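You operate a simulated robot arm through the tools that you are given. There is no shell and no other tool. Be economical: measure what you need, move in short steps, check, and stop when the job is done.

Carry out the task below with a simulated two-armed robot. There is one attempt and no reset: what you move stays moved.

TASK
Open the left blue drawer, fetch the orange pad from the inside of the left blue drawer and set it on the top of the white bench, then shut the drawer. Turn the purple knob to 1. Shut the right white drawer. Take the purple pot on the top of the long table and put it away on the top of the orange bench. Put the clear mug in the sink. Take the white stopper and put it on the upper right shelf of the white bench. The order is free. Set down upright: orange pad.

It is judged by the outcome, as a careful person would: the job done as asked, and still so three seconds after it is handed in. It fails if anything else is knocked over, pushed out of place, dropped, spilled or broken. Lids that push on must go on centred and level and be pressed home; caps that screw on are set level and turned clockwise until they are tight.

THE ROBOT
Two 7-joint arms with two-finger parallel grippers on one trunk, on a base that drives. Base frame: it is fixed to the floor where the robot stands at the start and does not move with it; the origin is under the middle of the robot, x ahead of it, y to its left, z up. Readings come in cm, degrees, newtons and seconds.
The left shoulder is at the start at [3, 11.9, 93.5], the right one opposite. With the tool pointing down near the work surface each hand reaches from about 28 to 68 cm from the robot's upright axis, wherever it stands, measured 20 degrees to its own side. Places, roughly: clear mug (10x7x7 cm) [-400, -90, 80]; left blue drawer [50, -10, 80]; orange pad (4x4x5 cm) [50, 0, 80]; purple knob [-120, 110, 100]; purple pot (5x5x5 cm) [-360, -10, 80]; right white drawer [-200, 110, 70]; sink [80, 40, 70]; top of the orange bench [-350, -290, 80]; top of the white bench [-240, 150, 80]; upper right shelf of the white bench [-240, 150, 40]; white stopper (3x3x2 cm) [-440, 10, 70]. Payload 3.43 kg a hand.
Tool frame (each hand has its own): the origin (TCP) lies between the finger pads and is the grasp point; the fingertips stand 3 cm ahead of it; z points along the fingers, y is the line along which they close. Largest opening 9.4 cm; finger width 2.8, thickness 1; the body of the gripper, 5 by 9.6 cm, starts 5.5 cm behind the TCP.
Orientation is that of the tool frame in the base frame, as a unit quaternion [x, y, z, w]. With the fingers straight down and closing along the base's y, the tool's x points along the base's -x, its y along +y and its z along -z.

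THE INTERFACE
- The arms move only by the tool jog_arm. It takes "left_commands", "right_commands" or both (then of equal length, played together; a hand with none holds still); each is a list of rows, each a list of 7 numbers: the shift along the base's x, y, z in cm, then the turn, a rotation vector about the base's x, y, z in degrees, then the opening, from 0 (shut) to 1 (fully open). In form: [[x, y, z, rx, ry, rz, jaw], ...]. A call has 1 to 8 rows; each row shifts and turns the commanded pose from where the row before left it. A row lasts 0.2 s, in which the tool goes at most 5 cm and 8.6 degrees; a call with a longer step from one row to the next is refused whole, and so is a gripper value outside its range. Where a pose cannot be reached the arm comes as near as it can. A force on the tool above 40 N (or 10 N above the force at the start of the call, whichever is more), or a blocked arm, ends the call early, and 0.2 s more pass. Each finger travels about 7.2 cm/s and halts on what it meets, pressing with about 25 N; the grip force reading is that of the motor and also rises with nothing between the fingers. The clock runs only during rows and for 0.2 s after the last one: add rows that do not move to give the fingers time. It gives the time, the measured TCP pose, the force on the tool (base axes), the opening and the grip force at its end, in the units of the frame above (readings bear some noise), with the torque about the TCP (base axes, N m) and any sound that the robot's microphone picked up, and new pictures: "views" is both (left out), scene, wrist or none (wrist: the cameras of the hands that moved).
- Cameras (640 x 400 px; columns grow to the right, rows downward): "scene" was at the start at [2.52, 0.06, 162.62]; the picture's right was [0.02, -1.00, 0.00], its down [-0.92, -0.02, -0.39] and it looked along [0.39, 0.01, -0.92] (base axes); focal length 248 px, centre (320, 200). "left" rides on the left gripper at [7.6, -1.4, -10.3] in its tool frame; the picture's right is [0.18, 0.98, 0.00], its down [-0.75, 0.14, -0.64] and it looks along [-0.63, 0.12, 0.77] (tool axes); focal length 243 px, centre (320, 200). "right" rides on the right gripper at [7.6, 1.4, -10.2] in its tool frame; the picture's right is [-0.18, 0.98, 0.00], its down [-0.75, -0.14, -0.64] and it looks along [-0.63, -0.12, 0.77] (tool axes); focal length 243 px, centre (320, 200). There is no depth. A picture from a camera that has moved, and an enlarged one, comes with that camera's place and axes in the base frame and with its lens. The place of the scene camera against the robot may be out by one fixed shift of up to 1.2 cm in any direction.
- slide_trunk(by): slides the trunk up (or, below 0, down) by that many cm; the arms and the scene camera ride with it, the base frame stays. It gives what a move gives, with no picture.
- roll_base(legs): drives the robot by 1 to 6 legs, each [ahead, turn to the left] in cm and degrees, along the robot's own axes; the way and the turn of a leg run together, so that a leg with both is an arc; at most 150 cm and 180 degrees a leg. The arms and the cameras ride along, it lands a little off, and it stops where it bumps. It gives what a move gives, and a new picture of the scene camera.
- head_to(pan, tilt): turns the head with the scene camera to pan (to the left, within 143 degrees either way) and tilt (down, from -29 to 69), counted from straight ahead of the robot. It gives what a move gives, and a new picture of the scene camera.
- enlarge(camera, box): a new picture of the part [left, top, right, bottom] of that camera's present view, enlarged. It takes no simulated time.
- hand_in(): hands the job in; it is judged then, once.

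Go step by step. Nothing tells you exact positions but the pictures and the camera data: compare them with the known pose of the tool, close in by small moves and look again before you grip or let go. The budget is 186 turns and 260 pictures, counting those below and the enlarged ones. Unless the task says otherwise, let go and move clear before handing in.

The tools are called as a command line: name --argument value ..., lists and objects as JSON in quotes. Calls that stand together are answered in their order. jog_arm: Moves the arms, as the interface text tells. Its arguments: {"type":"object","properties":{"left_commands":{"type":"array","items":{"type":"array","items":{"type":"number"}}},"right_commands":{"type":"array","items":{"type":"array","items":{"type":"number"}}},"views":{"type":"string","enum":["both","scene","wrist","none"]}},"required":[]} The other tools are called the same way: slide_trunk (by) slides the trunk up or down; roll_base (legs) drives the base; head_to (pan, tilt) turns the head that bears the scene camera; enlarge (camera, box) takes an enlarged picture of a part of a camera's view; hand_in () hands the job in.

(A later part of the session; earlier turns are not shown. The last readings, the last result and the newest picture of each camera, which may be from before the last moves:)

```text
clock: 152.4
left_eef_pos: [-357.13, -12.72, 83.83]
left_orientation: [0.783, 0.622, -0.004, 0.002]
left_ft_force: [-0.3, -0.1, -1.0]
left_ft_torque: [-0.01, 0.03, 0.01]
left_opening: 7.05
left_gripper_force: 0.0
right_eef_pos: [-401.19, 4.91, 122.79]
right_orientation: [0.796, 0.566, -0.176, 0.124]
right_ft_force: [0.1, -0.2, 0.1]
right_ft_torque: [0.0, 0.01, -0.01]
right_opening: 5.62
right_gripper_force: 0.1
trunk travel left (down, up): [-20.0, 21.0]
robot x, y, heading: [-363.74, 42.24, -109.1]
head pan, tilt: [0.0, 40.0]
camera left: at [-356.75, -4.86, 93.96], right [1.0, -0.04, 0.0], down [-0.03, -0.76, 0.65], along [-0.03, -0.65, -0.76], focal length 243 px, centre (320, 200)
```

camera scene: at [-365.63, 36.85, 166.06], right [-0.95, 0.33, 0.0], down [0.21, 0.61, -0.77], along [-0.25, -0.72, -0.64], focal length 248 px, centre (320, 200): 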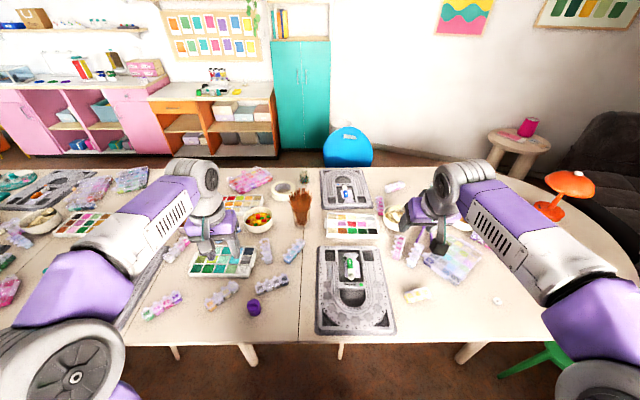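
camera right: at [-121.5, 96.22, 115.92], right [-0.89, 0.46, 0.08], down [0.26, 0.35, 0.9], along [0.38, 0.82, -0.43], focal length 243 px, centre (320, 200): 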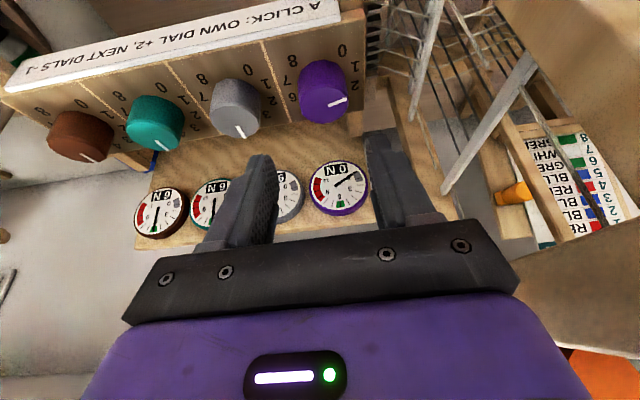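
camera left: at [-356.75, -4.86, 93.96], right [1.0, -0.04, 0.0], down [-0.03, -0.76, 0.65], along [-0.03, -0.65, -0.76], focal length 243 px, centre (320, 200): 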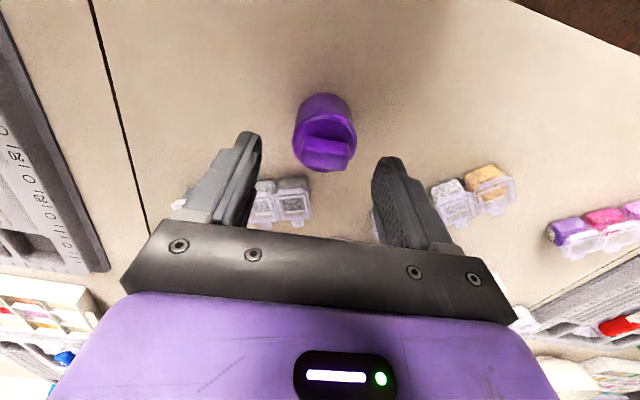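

jog_arm --left_commands '[[0.2, 0, -3, 0, 0, 0, 0.75], [0, -0.2, -2.6, 0, 0, 0, 0.75], [0, 0, 0, 0, 0, 0, 0.4], [0, 0, 0, 0, 0, 0, 0.3], [0, 0, 0, 0, 0, 0, 0.3]]' --views "wrist"

```text
clock: 153.6
left_eef_pos: [-356.91, -13.2, 78.33]
left_orientation: [0.782, 0.623, -0.005, 0.002]
left_ft_force: [-0.4, -0.8, -0.5]
left_ft_torque: [-0.01, -0.04, 0.0]
left_opening: 4.56
left_gripper_force: 25.0
right_eef_pos: [-401.15, 5.04, 122.91]
right_orientation: [0.797, 0.565, -0.175, 0.122]
right_ft_force: [-0.4, -0.2, -0.3]
right_ft_torque: [0.0, 0.01, 0.01]
right_opening: 5.66
right_gripper_force: 0.1
trunk travel left (down, up): [-20.0, 21.0]
robot x, y, heading: [-363.57, 42.08, -109.2]
head pan, tilt: [0.0, 40.0]
camera left: at [-356.48, -5.35, 88.59], right [1.0, -0.04, 0.0], down [-0.03, -0.76, 0.65], along [-0.03, -0.65, -0.76], focal length 243 px, centre (320, 200)
```

left: 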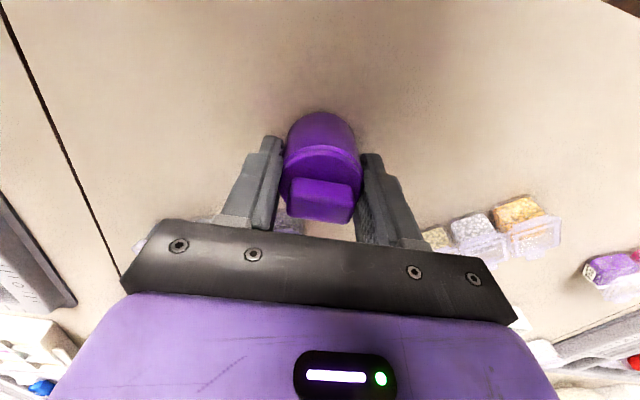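

The pot is held. I'll lift it, straighten the right hand to point down, and shift right along the table to reach the stopper.

jog_arm --left_commands '[[0, 0, 2, 0, 0, 0, 0.3], [0, 0, 4, 0, 0, 0, 0.3], [0, 0, 4, 0, 0, 0, 0.3], [0, 0, 4, 0, 0, 0, 0.3], [0, 0.5, 4, 0, 0, 0, 0.3], [0, 1, 4, 0, 0, 0, 0.3], [0, 2, 4, 0, 0, 0, 0.3]]' --right_commands '[[0, 0, 0, 0, 0, 0, 0.6], [0, 0, 0, 7.88, -2.72, 0, 0.6], [0, 0, 0, 7.88, -2.72, 0, 0.6], [0, 0, 0, 7.88, -2.72, 0, 0.6], [0, 0, 0, 0, 0, 0, 0.6], [0, 0, 0, 0, 0, 0, 0.6], [0, 0, 0, 0, 0, 0, 0.6]]' --views "wrist"

roll_base --legs '[[-8, 0], [0, -90], [50, 0], [0, 90], [6, 0]]'

```text
clock: 155.2
left_eef_pos: [-356.6, -9.66, 104.54]
left_orientation: [0.783, 0.623, -0.005, 0.002]
left_ft_force: [0.8, 0.3, -0.4]
left_ft_torque: [-0.07, 0.01, 0.02]
left_opening: 4.55
left_gripper_force: 25.0
right_eef_pos: [-401.12, 5.19, 122.91]
right_orientation: [0.815, 0.579, 0.001, -0.003]
right_ft_force: [0.8, -0.4, 0.1]
right_ft_torque: [-0.03, 0.0, -0.03]
right_opening: 5.65
right_gripper_force: 0.0
trunk travel left (down, up): [-20.0, 21.0]
robot x, y, heading: [-363.6, 41.9, -109.5]
head pan, tilt: [0.0, 40.0]
camera right: at [-397.4, 11.95, 133.09], right [0.87, -0.5, 0.0], down [-0.38, -0.67, 0.64], along [-0.32, -0.55, -0.77], focal length 243 px, centre (320, 200)
camera left: at [-356.16, -1.73, 114.68], right [1.0, -0.04, 0.0], down [-0.03, -0.76, 0.65], along [-0.03, -0.65, -0.76], focal length 243 px, centre (320, 200)
```

right: 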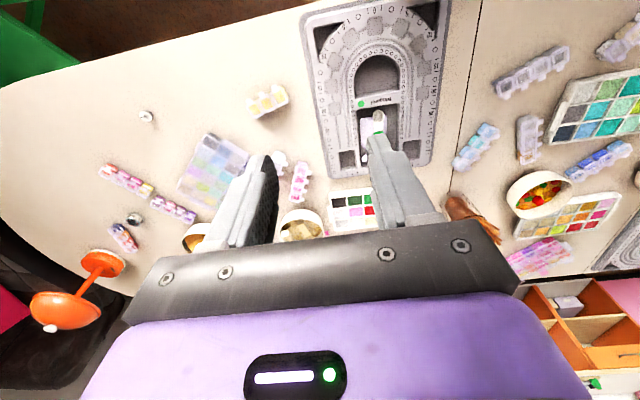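
left: 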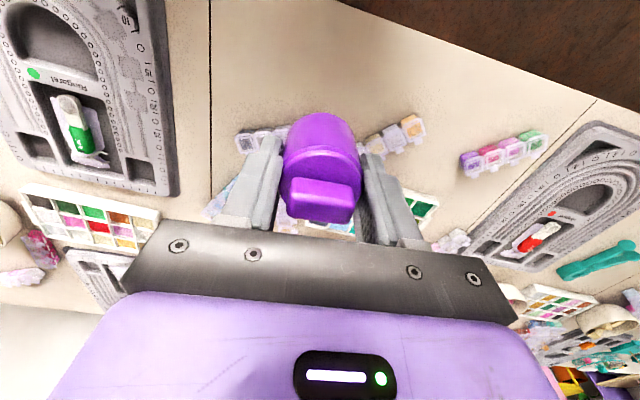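

```text
clock: 167.2
left_eef_pos: [-405.81, 11.48, 104.43]
left_orientation: [0.798, 0.603, -0.003, 0.002]
left_ft_force: [0.9, 0.7, -2.0]
left_ft_torque: [0.06, 0.01, 0.02]
left_opening: 4.51
left_gripper_force: 25.3
right_eef_pos: [-449.65, 28.64, 122.7]
right_orientation: [0.829, 0.559, 0.001, -0.003]
right_ft_force: [0.8, -0.8, -0.9]
right_ft_torque: [0.06, 0.04, -0.01]
right_opening: 5.62
right_gripper_force: 0.0
trunk travel left (down, up): [-20.0, 21.0]
robot x, y, heading: [-410.11, 63.71, -111.8]
head pan, tilt: [0.0, 40.0]
camera scene: at [-412.57, 58.43, 166.04], right [-0.93, 0.37, 0.0], down [0.24, 0.6, -0.77], along [-0.29, -0.71, -0.64], focal length 248 px, centre (320, 200)
```

scene: 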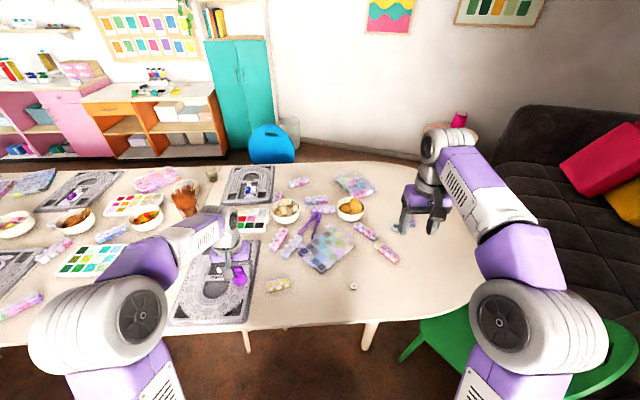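

The stopper is at about [-445, 13]. I'll lower the right hand over it.

jog_arm --right_commands '[[0.6, -2.1, -3.9, 0, 0, 0, 0.55], [0.6, -2.1, -3.9, 0, 0, 0, 0.55], [0.6, -2.1, -3.9, 0, 0, 0, 0.55], [0.6, -2.1, -3.9, 0, 0, 0, 0.55], [0.6, -2.1, -3.9, 0, 0, 0, 0.55], [0.6, -2.1, -3.9, 0, 0, 0, 0.55], [0.6, -2.1, -3.9, 0, 0, 0, 0.55]]' --views "wrist"

```text
clock: 168.8
left_eef_pos: [-405.9, 11.47, 104.34]
left_orientation: [0.798, 0.603, -0.003, 0.001]
left_ft_force: [-0.2, 0.2, -1.3]
left_ft_torque: [0.03, 0.01, 0.02]
left_opening: 4.53
left_gripper_force: 25.2
right_eef_pos: [-445.31, 13.47, 94.91]
right_orientation: [0.83, 0.558, 0.001, -0.003]
right_ft_force: [0.4, 0.6, 0.1]
right_ft_torque: [0.01, -0.03, -0.01]
right_opening: 5.17
right_gripper_force: 0.0
trunk travel left (down, up): [-20.0, 21.0]
robot x, y, heading: [-410.02, 63.87, -111.9]
head pan, tilt: [0.0, 40.0]
camera right: at [-441.31, 19.93, 105.2], right [0.84, -0.54, 0.0], down [-0.41, -0.65, 0.64], along [-0.35, -0.54, -0.77], focal length 243 px, centre (320, 200)
```

right: 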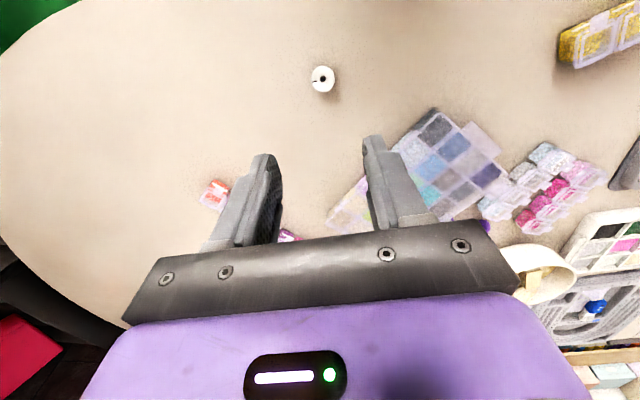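

jog_arm --right_commands '[[0.1, 0.3, -4, 0, 0, 0, 0.55], [0.1, 0.2, -4, 0, 0, 0, 0.55], [0, 0, -4, 0, 0, 0, 0.55]]' --views "wrist"

```text
clock: 169.6
left_eef_pos: [-405.86, 11.48, 104.38]
left_orientation: [0.798, 0.603, -0.004, 0.003]
left_ft_force: [-0.3, 0.2, -1.0]
left_ft_torque: [0.01, 0.0, -0.02]
left_opening: 4.5
left_gripper_force: 24.6
right_eef_pos: [-445.16, 14.63, 83.16]
right_orientation: [0.83, 0.558, 0.001, -0.002]
right_ft_force: [-0.8, -1.1, -0.2]
right_ft_torque: [0.01, -0.02, 0.02]
right_opening: 5.16
right_gripper_force: 0.0
trunk travel left (down, up): [-20.0, 21.0]
robot x, y, heading: [-410.43, 63.68, -111.7]
head pan, tilt: [0.0, 40.0]
camera right: at [-441.13, 21.03, 93.37], right [0.84, -0.54, 0.0], down [-0.41, -0.65, 0.64], along [-0.35, -0.54, -0.77], focal length 243 px, centre (320, 200)
```

right: 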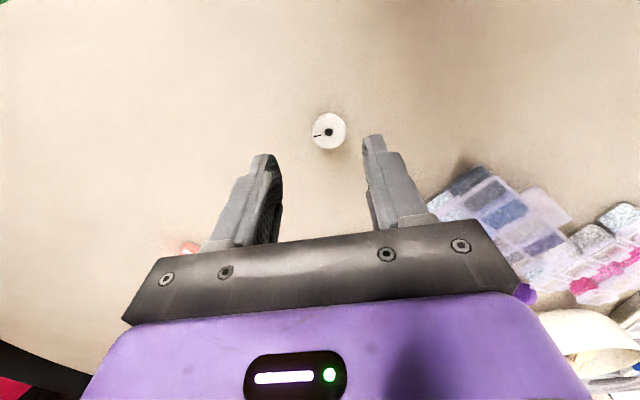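

jog_arm --right_commands '[[0.25, -0.7, -3, 0, 0, 0, 0.55], [0, 0, -2.4, 0, 0, 0, 0.55], [0, 0, 0, 0, 0, 0, 0.2], [0, 0, 0, 0, 0, 0, 0.1], [0, 0, 0, 0, 0, 0, 0.1]]' --views "wrist"

```text
clock: 170.8
left_eef_pos: [-405.64, 11.62, 104.38]
left_orientation: [0.798, 0.602, -0.006, 0.002]
left_ft_force: [0.2, 0.2, -1.3]
left_ft_torque: [0.02, -0.02, -0.01]
left_opening: 4.53
left_gripper_force: 25.2
right_eef_pos: [-444.92, 13.87, 77.82]
right_orientation: [0.83, 0.558, 0.002, -0.003]
right_ft_force: [-0.3, -0.3, -0.5]
right_ft_torque: [0.01, -0.01, 0.0]
right_opening: 2.52
right_gripper_force: 25.1
trunk travel left (down, up): [-20.0, 21.0]
robot x, y, heading: [-410.41, 64.12, -111.9]
head pan, tilt: [0.0, 40.0]
camera right: at [-440.86, 20.33, 88.1], right [0.84, -0.54, 0.0], down [-0.41, -0.65, 0.64], along [-0.35, -0.54, -0.77], focal length 243 px, centre (320, 200)
```

right: 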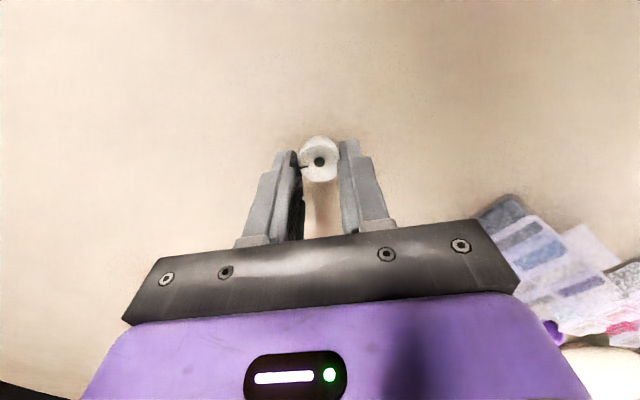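

The stopper is gripped, but the shelf will have to be entered with the hand tilted. I'll re-grip it here with the hand leaning 45°, so that it sits upright when placed that way.

jog_arm --right_commands '[[0, 0, 0, 0, 0, 0, 0.5], [0, 0, 0.4, 0, 0, 0, 0.55], [0.12, 0.31, 0, -6.96, 2.78, 0, 0.55], [0.12, 0.31, 0, -6.96, 2.78, 0, 0.55], [0.12, 0.31, 0, -6.96, 2.78, 0, 0.55], [0.12, 0.31, 0, -6.96, 2.78, 0, 0.55], [0.12, 0.31, 0, -6.96, 2.78, 0, 0.55], [0.12, 0.31, 0, -6.96, 2.78, 0, 0.55]]' --views "wrist"

```text
clock: 172.6
left_eef_pos: [-405.7, 11.69, 104.4]
left_orientation: [0.798, 0.602, -0.005, 0.002]
left_ft_force: [0.4, 0.1, -0.9]
left_ft_torque: [0.02, 0.05, 0.0]
left_opening: 4.55
left_gripper_force: 24.7
right_eef_pos: [-444.22, 15.7, 78.45]
right_orientation: [0.768, 0.515, -0.316, 0.213]
right_ft_force: [-0.7, 0.0, 0.1]
right_ft_torque: [0.01, 0.0, -0.01]
right_opening: 5.16
right_gripper_force: 0.1
trunk travel left (down, up): [-20.0, 21.0]
robot x, y, heading: [-410.21, 63.74, -112.1]
head pan, tilt: [0.0, 40.0]
camera right: at [-438.33, 26.89, 80.28], right [0.86, -0.49, 0.13], down [-0.16, -0.02, 0.99], along [-0.48, -0.87, -0.1], focal length 243 px, centre (320, 200)
```

right: 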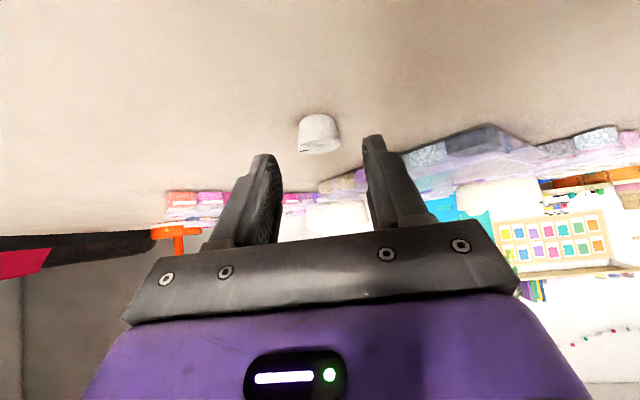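

jog_arm --right_commands '[[-0.3, -0.74, -0.6, 0, 0, 0, 0.5], [0, 0, -0.35, 0, 0, 0, 0.5], [0, 0, 0, 0, 0, 0, 0.2], [0, 0, 0, 0, 0, 0, 0.1], [0, 0, 0, 0, 0, 0, 0.1]]' --views "wrist"

```text
clock: 173.8
left_eef_pos: [-405.84, 11.66, 104.42]
left_orientation: [0.798, 0.602, -0.006, 0.003]
left_ft_force: [-0.5, 0.6, -1.7]
left_ft_torque: [0.0, -0.02, -0.01]
left_opening: 4.57
left_gripper_force: 24.6
right_eef_pos: [-444.63, 15.06, 77.47]
right_orientation: [0.768, 0.516, -0.315, 0.213]
right_ft_force: [0.7, 0.4, 1.7]
right_ft_torque: [-0.02, -0.03, 0.02]
right_opening: 2.55
right_gripper_force: 25.0
trunk travel left (down, up): [-20.0, 21.0]
robot x, y, heading: [-410.54, 63.73, -111.8]
head pan, tilt: [0.0, 40.0]
camera right: at [-438.65, 26.18, 79.47], right [0.86, -0.49, 0.13], down [-0.16, -0.02, 0.99], along [-0.48, -0.87, -0.1], focal length 243 px, centre (320, 200)
```

right: 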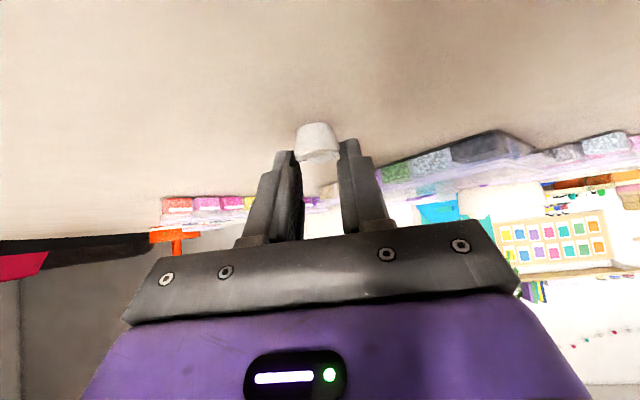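

jog_arm --right_commands '[[0, 0, 1, 0, 0, 0, 0.1], [0, 0, 3, 0, 0, 0, 0.1], [0, 0, 4, 0, 0, 0, 0.1], [0, 0, 4, 0, 0, 0, 0.1], [0, 0, 4, 0, 0, 0, 0.1], [0, 0, 4, 0, 0, 0, 0.1], [0, 0, 4, 0, 0, 0, 0.1]]' --views "wrist"

```text
clock: 175.4
left_eef_pos: [-405.64, 11.72, 104.46]
left_orientation: [0.798, 0.602, -0.005, 0.003]
left_ft_force: [-0.5, -0.5, -0.6]
left_ft_torque: [0.01, -0.02, 0.03]
left_opening: 4.54
left_gripper_force: 25.4
right_eef_pos: [-444.44, 15.17, 101.95]
right_orientation: [0.768, 0.516, -0.315, 0.213]
right_ft_force: [0.1, 0.3, 0.3]
right_ft_torque: [0.01, -0.01, 0.01]
right_opening: 2.53
right_gripper_force: 24.6
trunk travel left (down, up): [-20.0, 21.0]
robot x, y, heading: [-410.54, 63.6, -111.6]
head pan, tilt: [0.0, 40.0]
camera right: at [-438.5, 26.36, 103.85], right [0.86, -0.49, 0.13], down [-0.16, -0.02, 0.99], along [-0.48, -0.87, -0.1], focal length 243 px, centre (320, 200)
```

right: 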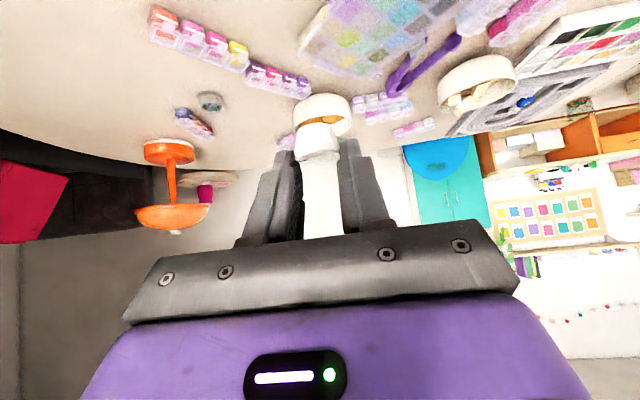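

The stopper is held upright. I'll carry both items to the white bench; the stopper goes on its upper right shelf first.

roll_base --legs '[[-12, 0], [0, 99.4], [130, 0], [0, 83.7]]'

head_to --pan 0 --tilt 42

```text
clock: 190.9
left_eef_pos: [-283.55, 100.69, 104.39]
left_orientation: [-0.649, 0.761, 0.002, 0.005]
left_ft_force: [0.0, 0.8, -1.2]
left_ft_torque: [0.0, 0.0, 0.02]
left_opening: 4.52
left_gripper_force: 24.7
right_eef_pos: [-244.72, 101.94, 101.91]
right_orientation: [-0.563, 0.734, 0.232, 0.3]
right_ft_force: [-0.6, 0.0, -0.5]
right_ft_torque: [-0.01, 0.02, -0.02]
right_opening: 2.54
right_gripper_force: 25.2
trunk travel left (down, up): [-20.0, 21.0]
robot x, y, heading: [-272.9, 49.38, 75.4]
head pan, tilt: [0.0, 40.0]
camera scene: at [-271.82, 54.67, 166.05], right [0.97, -0.26, 0.0], down [-0.17, -0.62, -0.77], along [0.2, 0.74, -0.64], focal length 248 px, centre (320, 200)
```

scene: 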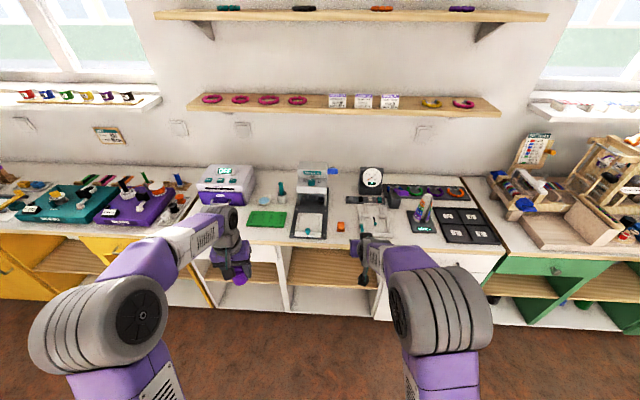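

```text
clock: 191.5
left_eef_pos: [-283.51, 100.6, 104.49]
left_orientation: [-0.65, 0.76, 0.002, 0.004]
left_ft_force: [0.5, -0.9, -0.2]
left_ft_torque: [0.02, 0.01, 0.01]
left_opening: 4.52
left_gripper_force: 25.3
right_eef_pos: [-244.75, 101.84, 101.86]
right_orientation: [-0.562, 0.735, 0.231, 0.301]
right_ft_force: [1.4, 0.7, -0.5]
right_ft_torque: [0.04, -0.04, 0.02]
right_opening: 2.55
right_gripper_force: 25.7
trunk travel left (down, up): [-20.0, 21.0]
robot x, y, heading: [-273.19, 49.44, 74.8]
head pan, tilt: [0.0, 42.0]
camera scene: at [-271.83, 54.53, 165.76], right [0.97, -0.26, 0.0], down [-0.17, -0.65, -0.74], along [0.19, 0.72, -0.67], focal length 248 px, centre (320, 200)
```

scene: 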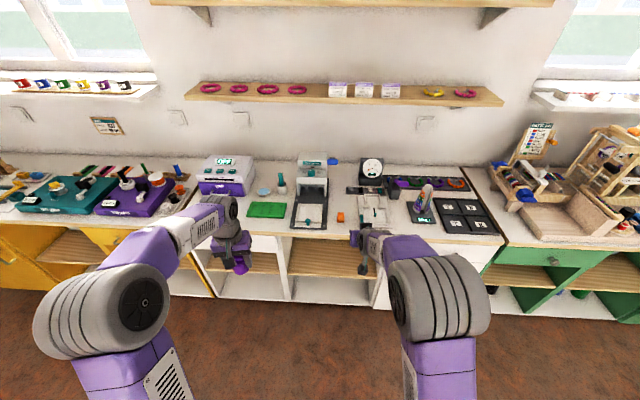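

enlarge --camera "scene" --box '[190, 190, 430, 340]'

```text
2.67 times, centred on (310, 265) of scene
camera zoom: at [-271.83, 54.53, 165.76], right [0.97, -0.26, 0.0], down [-0.17, -0.65, -0.74], along [0.19, 0.72, -0.67], focal length 660 px, centre (347, 27)
```

zoom: 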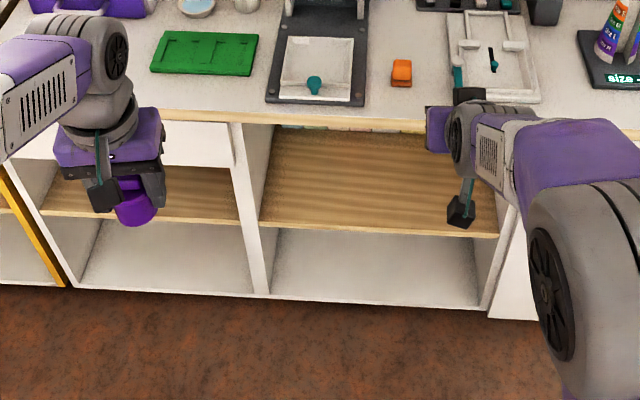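

The upper right shelf is the wooden one in the right bay, at z≈42. I'll lower the trunk, keep the pot high, and bring the right hand down in front of the bay.

slide_trunk --by -19

jog_arm --right_commands '[[0, -0.5, -4, 0, 0, 0, 0.1], [0, -0.5, -4, 0, 0, 0, 0.1], [0, -0.5, -4, 0, 0, 0, 0.1], [0, 0, -4, 0, 0, 0, 0.1], [0, 0, -4, 0, 0, 0, 0.1], [0, 0, -4, 0, 0, 0, 0.1], [0, 0, -4, 0, 0, 0, 0.1], [0, 0, -3, 0, 0, 0, 0.1]]' --left_commands '[[0, -1, 4, 0, 0, 0, 0.3], [0, -1, 4, 0, 0, 0, 0.3], [0, -1, 4, 0, 0, 0, 0.3], [0, -1, 4, 0, 0, 0, 0.3], [0, -1, 4, 0, 0, 0, 0.3], [0, -1, 4, 0, 0, 0, 0.3], [0, -1, 0, 0, 0, 0, 0.3], [0, -1, 0, 0, 0, 0, 0.3]]' --views "both"

```text
clock: 193.6
left_eef_pos: [-283.62, 100.56, 85.4]
left_orientation: [-0.65, 0.76, 0.003, 0.005]
left_ft_force: [-0.6, 0.1, 0.1]
left_ft_torque: [0.03, -0.02, 0.01]
left_opening: 4.52
left_gripper_force: 25.4
right_eef_pos: [-244.69, 102.0, 82.9]
right_orientation: [-0.562, 0.735, 0.232, 0.301]
right_ft_force: [-0.2, 0.7, 0.0]
right_ft_torque: [0.0, 0.0, 0.02]
right_opening: 2.52
right_gripper_force: 25.2
trunk travel left (down, up): [-1.0, 40.0]
robot x, y, heading: [-272.79, 49.87, 75.0]
head pan, tilt: [0.0, 42.0]
```

```text
clock: 195.4
left_eef_pos: [-283.55, 92.54, 109.5]
left_orientation: [-0.649, 0.76, 0.003, 0.004]
left_ft_force: [-0.5, -0.6, -1.1]
left_ft_torque: [0.01, -0.03, 0.0]
left_opening: 4.54
left_gripper_force: 25.0
right_eef_pos: [-244.78, 100.37, 51.92]
right_orientation: [-0.561, 0.735, 0.233, 0.302]
right_ft_force: [1.1, -0.1, 0.4]
right_ft_torque: [0.0, 0.01, 0.01]
right_opening: 2.52
right_gripper_force: 24.7
trunk travel left (down, up): [-1.0, 40.0]
robot x, y, heading: [-273.01, 49.52, 75.0]
head pan, tilt: [0.0, 42.0]
camera scene: at [-271.83, 54.53, 146.76], right [0.97, -0.26, 0.0], down [-0.17, -0.65, -0.74], along [0.19, 0.72, -0.67], focal length 248 px, centre (320, 200)
camera right: at [-249.58, 88.57, 53.78], right [-0.91, 0.38, 0.13], down [0.16, 0.04, 0.99], along [0.37, 0.92, -0.1], focal length 243 px, centre (320, 200)
camera left: at [-283.39, 84.63, 119.54], right [-1.0, -0.03, 0.0], down [-0.02, 0.76, 0.65], along [-0.02, 0.65, -0.76], focal length 243 px, centre (320, 200)
```

scene: 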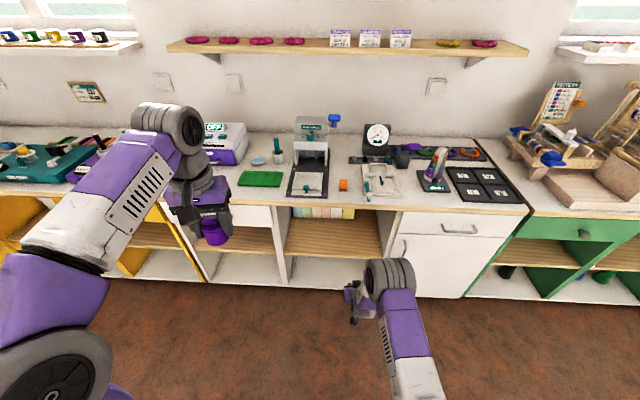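
right: 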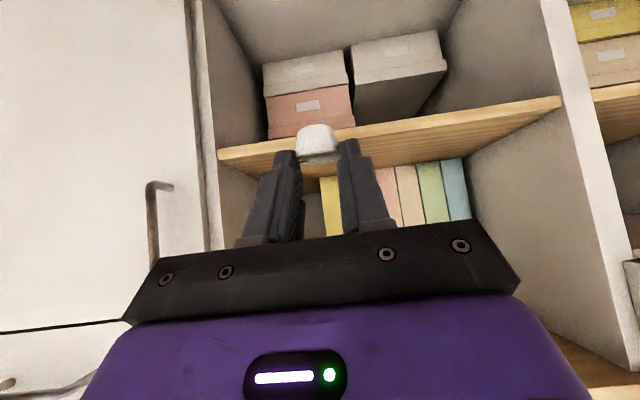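
left: 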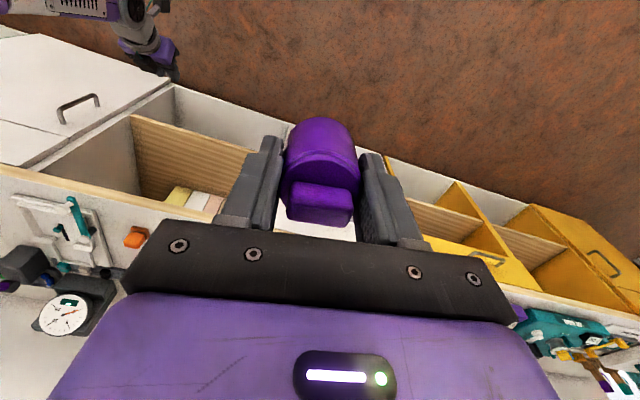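

The shelf top is at z≈41.7 with free room at the front. I'll roll forward so the stopper enters the bay above the shelf.

roll_base --legs '[[26, 0]]'

enlarge --camera "right" --box '[0, 0, 640, 400]'

```text
clock: 197.3
left_eef_pos: [-276.55, 117.72, 109.35]
left_orientation: [-0.648, 0.762, 0.002, 0.004]
left_ft_force: [0.0, -0.5, -0.9]
left_ft_torque: [0.02, 0.0, -0.03]
left_opening: 4.5
left_gripper_force: 25.2
right_eef_pos: [-237.69, 125.38, 51.92]
right_orientation: [-0.56, 0.736, 0.231, 0.301]
right_ft_force: [0.2, 0.0, -0.2]
right_ft_torque: [0.01, -0.04, 0.04]
right_opening: 2.51
right_gripper_force: 25.3
trunk travel left (down, up): [-1.0, 40.0]
robot x, y, heading: [-266.45, 74.64, 74.7]
head pan, tilt: [0.0, 42.0]
camera scene: at [-264.97, 79.77, 146.75], right [0.96, -0.26, 0.0], down [-0.18, -0.65, -0.74], along [0.2, 0.72, -0.67], focal length 248 px, centre (320, 200)
```

scene: 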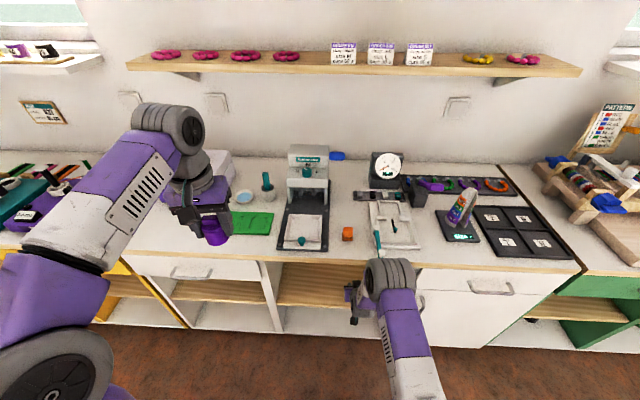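

```text
1.00 times, centred on (320, 200) of right (not enlarged: the box is as wide or as high as the picture)
camera zoom: at [-242.55, 113.65, 53.8], right [-0.91, 0.39, 0.13], down [0.16, 0.04, 0.99], along [0.38, 0.92, -0.1], focal length 243 px, centre (320, 200)
```

zoom: 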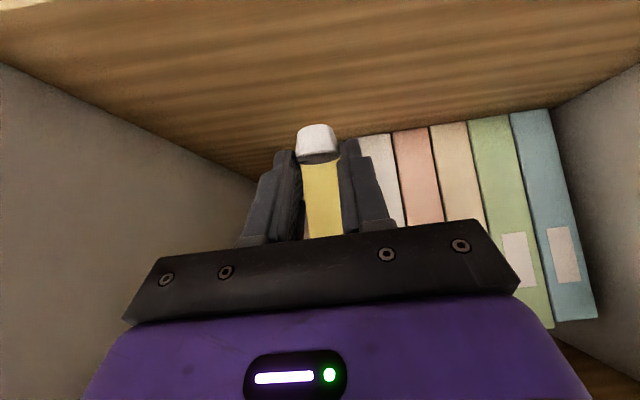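

jog_arm --right_commands '[[0, 3, -1, 0, 0, 0, 0.1], [-1.5, 1.5, -2, 0, 0, 0, 0.1], [0, 0, -2, 0, 0, 0, 0.1], [0, 0, -1, 0, 0, 0, 0.1]]' --views "wrist"

```text
clock: 198.3
left_eef_pos: [-276.55, 117.75, 109.34]
left_orientation: [-0.648, 0.762, 0.004, 0.005]
left_ft_force: [-0.1, 0.4, -2.2]
left_ft_torque: [0.02, 0.0, 0.0]
left_opening: 4.53
left_gripper_force: 25.2
right_eef_pos: [-239.1, 129.94, 46.11]
right_orientation: [-0.559, 0.737, 0.231, 0.303]
right_ft_force: [-0.7, -0.8, -0.6]
right_ft_torque: [-0.02, -0.02, 0.01]
right_opening: 2.55
right_gripper_force: 25.7
trunk travel left (down, up): [-1.0, 40.0]
robot x, y, heading: [-265.92, 74.28, 74.3]
head pan, tilt: [0.0, 42.0]
camera right: at [-244.02, 118.04, 47.98], right [-0.91, 0.39, 0.13], down [0.16, 0.04, 0.99], along [0.38, 0.92, -0.1], focal length 243 px, centre (320, 200)
```

right: 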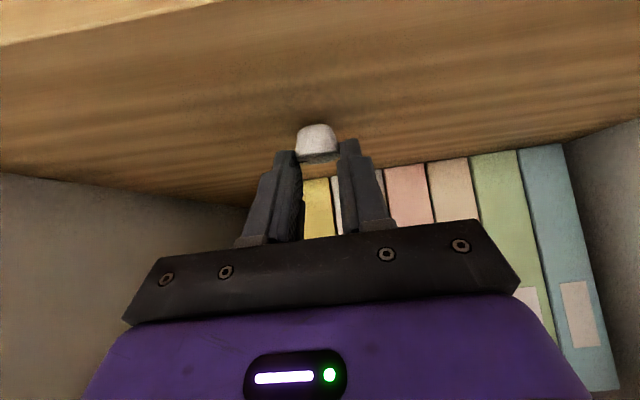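

jog_arm --right_commands '[[0, 0, -0.5, 0, 0, 0, 0.1], [0, 0, -0.4, 0, 0, 0, 0.1], [0, 0, 0, 0, 0, 0, 0.1]]' --views "wrist"

```text
clock: 199.1
left_eef_pos: [-276.55, 117.4, 109.54]
left_orientation: [-0.648, 0.762, 0.004, 0.005]
left_ft_force: [-0.5, 0.9, -0.8]
left_ft_torque: [-0.04, 0.0, -0.01]
left_opening: 4.53
left_gripper_force: 24.8
right_eef_pos: [-239.14, 129.89, 45.54]
right_orientation: [-0.558, 0.736, 0.232, 0.306]
right_ft_force: [-0.3, -12.7, 28.3]
right_ft_torque: [-0.1, -0.1, -0.04]
right_opening: 2.53
right_gripper_force: 24.8
trunk travel left (down, up): [-1.0, 40.0]
robot x, y, heading: [-266.53, 74.46, 74.9]
head pan, tilt: [0.0, 42.0]
camera right: at [-244.08, 118.16, 47.27], right [-0.91, 0.39, 0.13], down [0.16, 0.03, 0.99], along [0.38, 0.92, -0.09], focal length 243 px, centre (320, 200)
```

right: 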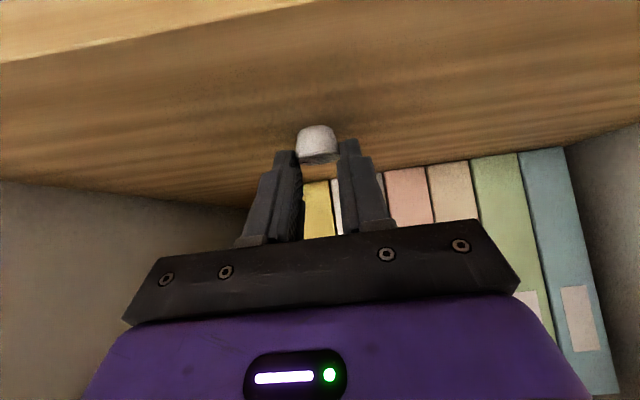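

Contact with the shelf. I'll ease up slightly, open, rise and withdraw backward.

jog_arm --right_commands '[[0, 0, 0.3, 0, 0, 0, 0.1], [0, 0, 0, 0, 0, 0, 0.4], [0, 0, 0, 0, 0, 0, 0.5], [-0.3, -1, 1, 0, 0, 0, 0.5], [-0.8, -2.5, 2, 0, 0, 0, 0.5], [-1, -3, 1, 0, 0, 0, 0.5]]' --views "wrist"

```text
clock: 200.5
left_eef_pos: [-276.59, 117.69, 109.38]
left_orientation: [-0.648, 0.762, 0.003, 0.005]
left_ft_force: [-0.2, 0.3, -0.7]
left_ft_torque: [-0.02, -0.01, -0.01]
left_opening: 4.51
left_gripper_force: 25.1
right_eef_pos: [-241.27, 123.23, 49.19]
right_orientation: [-0.559, 0.737, 0.231, 0.302]
right_ft_force: [0.5, 0.0, -0.1]
right_ft_torque: [0.01, -0.03, 0.01]
right_opening: 4.7
right_gripper_force: 0.1
trunk travel left (down, up): [-1.0, 40.0]
robot x, y, heading: [-265.73, 74.49, 74.6]
head pan, tilt: [0.0, 42.0]
camera right: at [-246.22, 111.42, 51.12], right [-0.91, 0.39, 0.13], down [0.16, 0.04, 0.99], along [0.38, 0.92, -0.1], focal length 243 px, centre (320, 200)
```

right: 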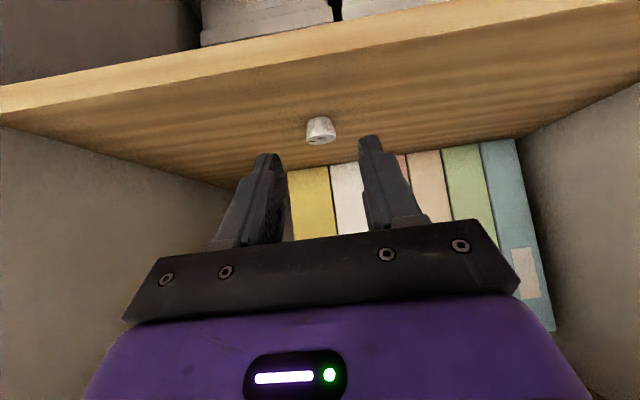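

The stopper stands on the shelf. I'll back out, raise the trunk, and drive around the near end of the table toward the orange bench.

roll_base --legs '[[-40, 0]]'

slide_trunk --by 19

jog_arm --right_commands '[[0, 0, 4, 6.96, -2.4, 0, 0.5], [0, 0, 4, 6.96, -2.4, 0, 0.5], [0, 0, 4, 6.96, -2.4, 0, 0.5], [0, 0, 4, 6.96, -2.4, 0, 0.5], [0, 0, 4, 6.96, -2.4, 0, 0.5], [0, 0, 4, 6.96, -2.4, 0, 0.5], [0, 0, 4, 0, 0, 0, 0.5], [0, 0, 4, 0, 0, 0, 0.5]]' --views "none"

```text
clock: 203.0
left_eef_pos: [-286.94, 79.35, 109.36]
left_orientation: [-0.645, 0.764, 0.003, 0.004]
left_ft_force: [0.3, -0.5, -0.8]
left_ft_torque: [0.04, 0.0, -0.02]
left_opening: 4.51
left_gripper_force: 25.4
right_eef_pos: [-251.55, 84.69, 49.35]
right_orientation: [-0.557, 0.739, 0.229, 0.302]
right_ft_force: [-0.4, 0.9, -0.1]
right_ft_torque: [0.0, -0.02, 0.0]
right_opening: 4.72
right_gripper_force: 0.1
trunk travel left (down, up): [-1.0, 40.0]
robot x, y, heading: [-276.73, 36.42, 74.3]
head pan, tilt: [0.0, 42.0]
camera scene: at [-275.64, 41.2, 146.76], right [0.96, -0.27, 0.0], down [-0.18, -0.64, -0.74], along [0.2, 0.72, -0.67], focal length 248 px, centre (320, 200)
```

scene: 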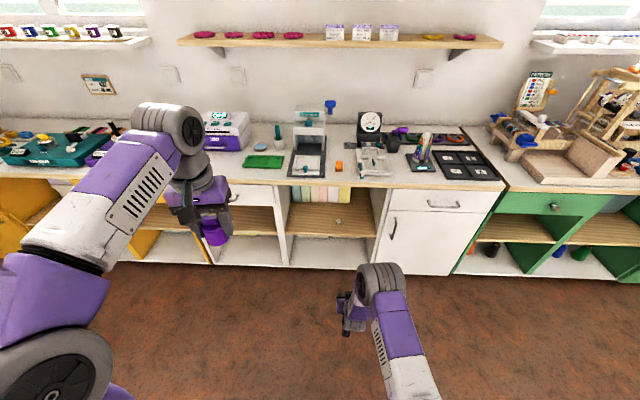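

```text
clock: 205.1
left_eef_pos: [-286.96, 79.34, 128.27]
left_orientation: [-0.645, 0.764, 0.004, 0.004]
left_ft_force: [0.7, -1.3, -1.2]
left_ft_torque: [-0.02, 0.01, -0.02]
left_opening: 4.53
left_gripper_force: 25.6
right_eef_pos: [-251.63, 84.65, 68.11]
right_orientation: [-0.556, 0.739, 0.23, 0.304]
right_ft_force: [0.2, 0.0, -0.3]
right_ft_torque: [0.03, 0.0, -0.01]
right_opening: 4.72
right_gripper_force: 0.0
trunk travel left (down, up): [-20.0, 21.0]
robot x, y, heading: [-276.63, 36.54, 74.4]
head pan, tilt: [0.0, 42.0]
```

```text
clock: 206.8
left_eef_pos: [-286.92, 79.35, 128.45]
left_orientation: [-0.645, 0.764, 0.003, 0.005]
left_ft_force: [-0.6, 0.4, -2.1]
left_ft_torque: [0.0, -0.01, -0.01]
left_opening: 4.53
left_gripper_force: 24.6
right_eef_pos: [-251.71, 84.3, 100.18]
right_orientation: [-0.436, 0.566, 0.406, 0.569]
right_ft_force: [0.0, -0.7, -0.1]
right_ft_torque: [0.0, 0.03, 0.04]
right_opening: 4.73
right_gripper_force: 0.1
trunk travel left (down, up): [-20.0, 21.0]
robot x, y, heading: [-276.66, 36.16, 74.2]
head pan, tilt: [0.0, 42.0]
```

I tilted it the wrong way, so I'll rotate the right hand back to point straight down, then drive.

jog_arm --right_commands '[[0, 0, 0, -7.6, 2.13, 0, 0.5], [0, 0, 0, -7.6, 2.13, 0, 0.5], [0, 0, 0, -7.6, 2.13, 0, 0.5], [0, 0, 0, -7.6, 2.13, 0, 0.5], [0, 0, 0, -7.6, 2.13, 0, 0.5], [0, 0, 0, -7.6, 2.13, 0, 0.5], [0, 0, 0, -7.6, 2.13, 0, 0.5], [0, 0, 0, -7.6, 2.13, 0, 0.5]]' --left_commands '[[0, 0, -2, 0, 0, 0, 0.3], [0, 0, -2, 0, 0, 0, 0.3], [0, 0, -2, 0, 0, 0, 0.3], [0, 0, -2, 0, 0, 0, 0.3], [0, 0, -2, 0, 0, 0, 0.3], [0, 0, -2, 0, 0, 0, 0.3], [0, 0, -2, 0, 0, 0, 0.3], [0, 0, -2, 0, 0, 0, 0.3]]' --views "none"

jog_arm --right_commands '[[0, 0, 2, -7.6, 2.13, 0, 0.5], [0, 0, 2, -7.6, 2.13, 0, 0.5], [0, 0, 2, -7.6, 2.13, 0, 0.5]]' --views "none"

roll_base --legs '[[0, -95], [150, 0], [80, 0], [0, -78]]'

```text
clock: 208.7
left_eef_pos: [-286.84, 79.18, 112.29]
left_orientation: [-0.645, 0.764, 0.003, 0.004]
left_ft_force: [0.3, 0.8, -0.5]
left_ft_torque: [-0.02, 0.02, 0.0]
left_opening: 4.54
left_gripper_force: 24.8
right_eef_pos: [-251.68, 84.63, 100.24]
right_orientation: [-0.601, 0.767, 0.124, 0.184]
right_ft_force: [-0.2, 0.3, -0.3]
right_ft_torque: [-0.01, -0.04, -0.03]
right_opening: 4.69
right_gripper_force: 0.0
trunk travel left (down, up): [-20.0, 21.0]
robot x, y, heading: [-277.1, 36.23, 74.2]
head pan, tilt: [0.0, 42.0]
```

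```text
clock: 209.4
left_eef_pos: [-286.94, 79.2, 112.31]
left_orientation: [-0.645, 0.764, 0.003, 0.004]
left_ft_force: [0.5, 0.1, -0.8]
left_ft_torque: [-0.01, -0.01, -0.03]
left_opening: 4.53
left_gripper_force: 25.3
right_eef_pos: [-251.45, 84.79, 106.21]
right_orientation: [-0.618, 0.786, 0.002, 0.02]
right_ft_force: [0.7, 0.5, -0.4]
right_ft_torque: [0.01, 0.01, -0.02]
right_opening: 4.7
right_gripper_force: 0.0
trunk travel left (down, up): [-20.0, 21.0]
robot x, y, heading: [-276.74, 36.1, 74.3]
head pan, tilt: [0.0, 42.0]
```

```text
clock: 228.2
left_eef_pos: [-46.96, -89.13, 112.19]
left_orientation: [0.728, 0.686, -0.004, 0.004]
left_ft_force: [0.6, -0.3, -0.8]
left_ft_torque: [-0.01, 0.02, 0.02]
left_opening: 4.54
left_gripper_force: 25.5
right_eef_pos: [-81.33, -98.39, 106.03]
right_orientation: [0.751, 0.66, -0.019, 0.003]
right_ft_force: [-0.2, -0.9, 0.3]
right_ft_torque: [-0.04, 0.02, 0.0]
right_opening: 4.7
right_gripper_force: 0.1
trunk travel left (down, up): [-20.0, 21.0]
robot x, y, heading: [-61.81, -47.14, -99.3]
head pan, tilt: [0.0, 42.0]
camera scene: at [-62.91, -52.75, 165.76], right [-0.99, 0.16, 0.0], down [0.11, 0.66, -0.74], along [-0.12, -0.73, -0.67], focal length 248 px, centre (320, 200)
```

scene: 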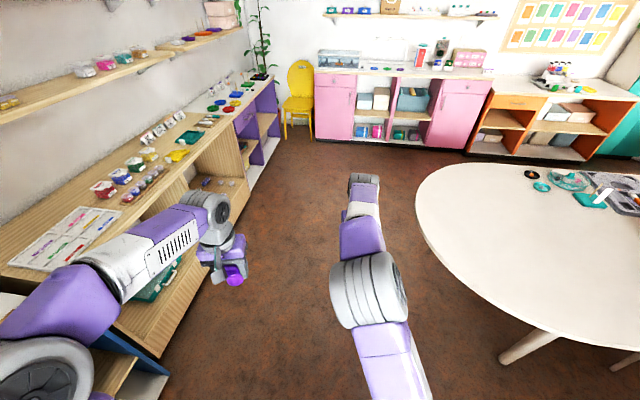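

roll_base --legs '[[150, 0], [0, -77], [120, 0]]'

head_to --pan 45 --tilt 25

```text
clock: 244.8
left_eef_pos: [-249.49, -226.18, 112.29]
left_orientation: [0.997, 0.082, -0.005, 0.0]
left_ft_force: [0.9, -1.1, -1.1]
left_ft_torque: [0.01, -0.02, 0.01]
left_opening: 4.54
left_gripper_force: 25.1
right_eef_pos: [-266.19, -194.53, 106.07]
right_orientation: [0.999, 0.047, -0.017, -0.009]
right_ft_force: [0.0, -0.4, -0.3]
right_ft_torque: [-0.01, 0.0, -0.04]
right_opening: 4.7
right_gripper_force: 0.0
trunk travel left (down, up): [-20.0, 21.0]
robot x, y, heading: [-212.0, -202.38, -176.8]
head pan, tilt: [0.0, 42.0]
camera scene: at [-217.74, -202.85, 165.76], right [-0.06, 1.0, 0.0], down [0.67, 0.04, -0.74], along [-0.74, -0.04, -0.67], focal length 248 px, centre (320, 200)
```

scene: 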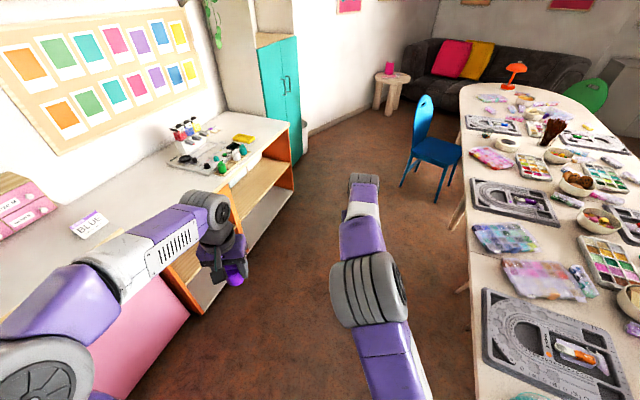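

```text
clock: 245.9
left_eef_pos: [-249.44, -226.12, 112.48]
left_orientation: [0.997, 0.082, -0.005, -0.001]
left_ft_force: [0.0, 0.4, -1.2]
left_ft_torque: [-0.02, 0.0, 0.0]
left_opening: 4.54
left_gripper_force: 24.9
right_eef_pos: [-266.23, -194.58, 106.16]
right_orientation: [0.999, 0.047, -0.018, -0.009]
right_ft_force: [-0.8, 0.4, -1.0]
right_ft_torque: [0.0, 0.01, -0.03]
right_opening: 4.74
right_gripper_force: 0.0
trunk travel left (down, up): [-20.0, 21.0]
robot x, y, heading: [-212.28, -202.45, -176.8]
head pan, tilt: [45.0, 25.0]
camera scene: at [-215.5, -209.24, 168.38], right [-0.75, 0.67, 0.0], down [0.28, 0.32, -0.91], along [-0.6, -0.68, -0.42], focal length 248 px, centre (320, 200)
```

scene: 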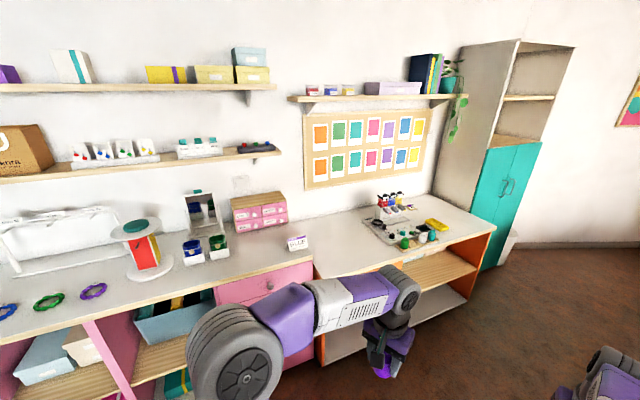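

The orange bench has free space at its left part, around [-314, -282]. I'll drive in front of it and face it.

roll_base --legs '[[0, 9.2], [104, 0], [0, 59]]'

head_to --pan 0 --tilt 42

```text
clock: 254.6
left_eef_pos: [-303.78, -268.22, 112.35]
left_orientation: [0.771, 0.637, -0.004, 0.003]
left_ft_force: [0.1, 0.3, -0.4]
left_ft_torque: [0.01, 0.01, 0.0]
left_opening: 4.53
left_gripper_force: 25.3
right_eef_pos: [-339.24, -273.07, 106.0]
right_orientation: [0.793, 0.609, -0.021, 0.003]
right_ft_force: [-0.6, 0.6, 0.2]
right_ft_torque: [0.01, -0.02, 0.0]
right_opening: 4.7
right_gripper_force: 0.1
trunk travel left (down, up): [-20.0, 21.0]
robot x, y, heading: [-312.84, -225.12, -107.0]
head pan, tilt: [45.0, 25.0]
camera scene: at [-308.05, -230.23, 168.38], right [-0.88, -0.47, 0.0], down [-0.2, 0.37, -0.91], along [0.43, -0.8, -0.42], focal length 248 px, centre (320, 200)
```

scene: 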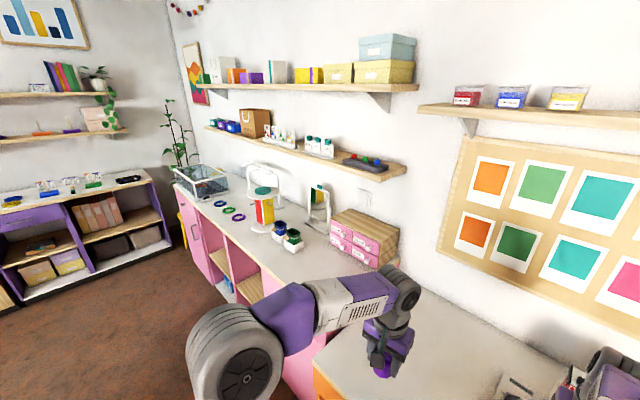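

```text
clock: 255.7
left_eef_pos: [-303.86, -268.22, 112.15]
left_orientation: [0.771, 0.637, -0.004, 0.003]
left_ft_force: [0.2, 0.2, -1.3]
left_ft_torque: [-0.03, 0.0, -0.01]
left_opening: 4.53
left_gripper_force: 24.8
right_eef_pos: [-339.15, -273.01, 106.16]
right_orientation: [0.793, 0.609, -0.021, 0.002]
right_ft_force: [-0.1, -0.1, -0.2]
right_ft_torque: [0.02, 0.0, -0.02]
right_opening: 4.69
right_gripper_force: 0.1
trunk travel left (down, up): [-20.0, 21.0]
robot x, y, heading: [-313.0, -225.09, -107.1]
head pan, tilt: [0.0, 42.0]
camera scene: at [-314.84, -230.1, 165.76], right [-0.96, 0.29, 0.0], down [0.19, 0.64, -0.74], along [-0.22, -0.71, -0.67], focal length 248 px, centre (320, 200)
```

scene: 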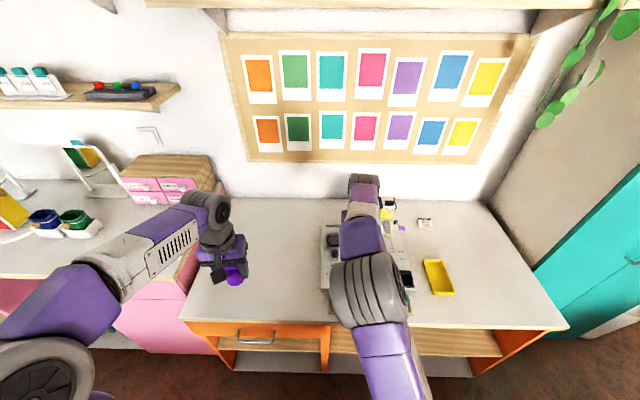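

jog_arm --left_commands '[[-1.9, -4.4, 0, 0, 0, 0, 0.3], [-1.9, -4.4, 0, 0, 0, 0, 0.3], [-1.9, -4.4, 0, 0, 0, 0, 0.3], [-1.9, -4.4, 0, 0, 0, 0, 0.3], [0, 0, -4.5, 0, 0, 0, 0.3], [0, 0, -4.5, 0, 0, 0, 0.3], [0, 0, -4.5, 0, 0, 0, 0.3]]'

```text
clock: 257.3
left_eef_pos: [-310.95, -286.13, 98.75]
left_orientation: [0.771, 0.636, -0.004, 0.002]
left_ft_force: [0.4, -0.1, -0.4]
left_ft_torque: [0.03, -0.01, 0.01]
left_opening: 4.56
left_gripper_force: 24.9
right_eef_pos: [-339.18, -272.87, 106.09]
right_orientation: [0.793, 0.609, -0.019, 0.002]
right_ft_force: [-0.2, 0.2, 0.6]
right_ft_torque: [-0.03, 0.01, -0.01]
right_opening: 4.7
right_gripper_force: 0.1
trunk travel left (down, up): [-20.0, 21.0]
robot x, y, heading: [-313.29, -225.51, -107.0]
head pan, tilt: [0.0, 42.0]
camera scene: at [-314.83, -230.14, 165.75], right [-0.96, 0.29, 0.0], down [0.2, 0.64, -0.74], along [-0.22, -0.71, -0.67], focal length 248 px, centre (320, 200)
camera left: at [-310.79, -278.21, 108.99], right [1.0, -0.01, 0.0], down [0.0, -0.76, 0.65], along [-0.01, -0.65, -0.76], focal length 243 px, centre (320, 200)
```

scene: 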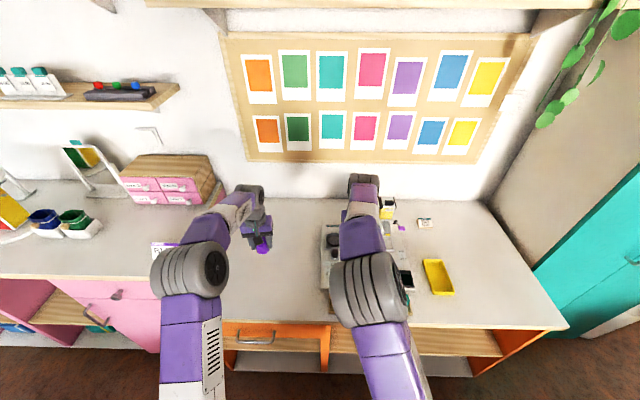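
left: 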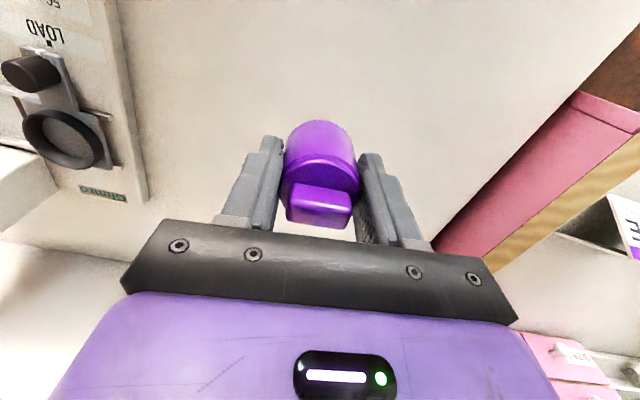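

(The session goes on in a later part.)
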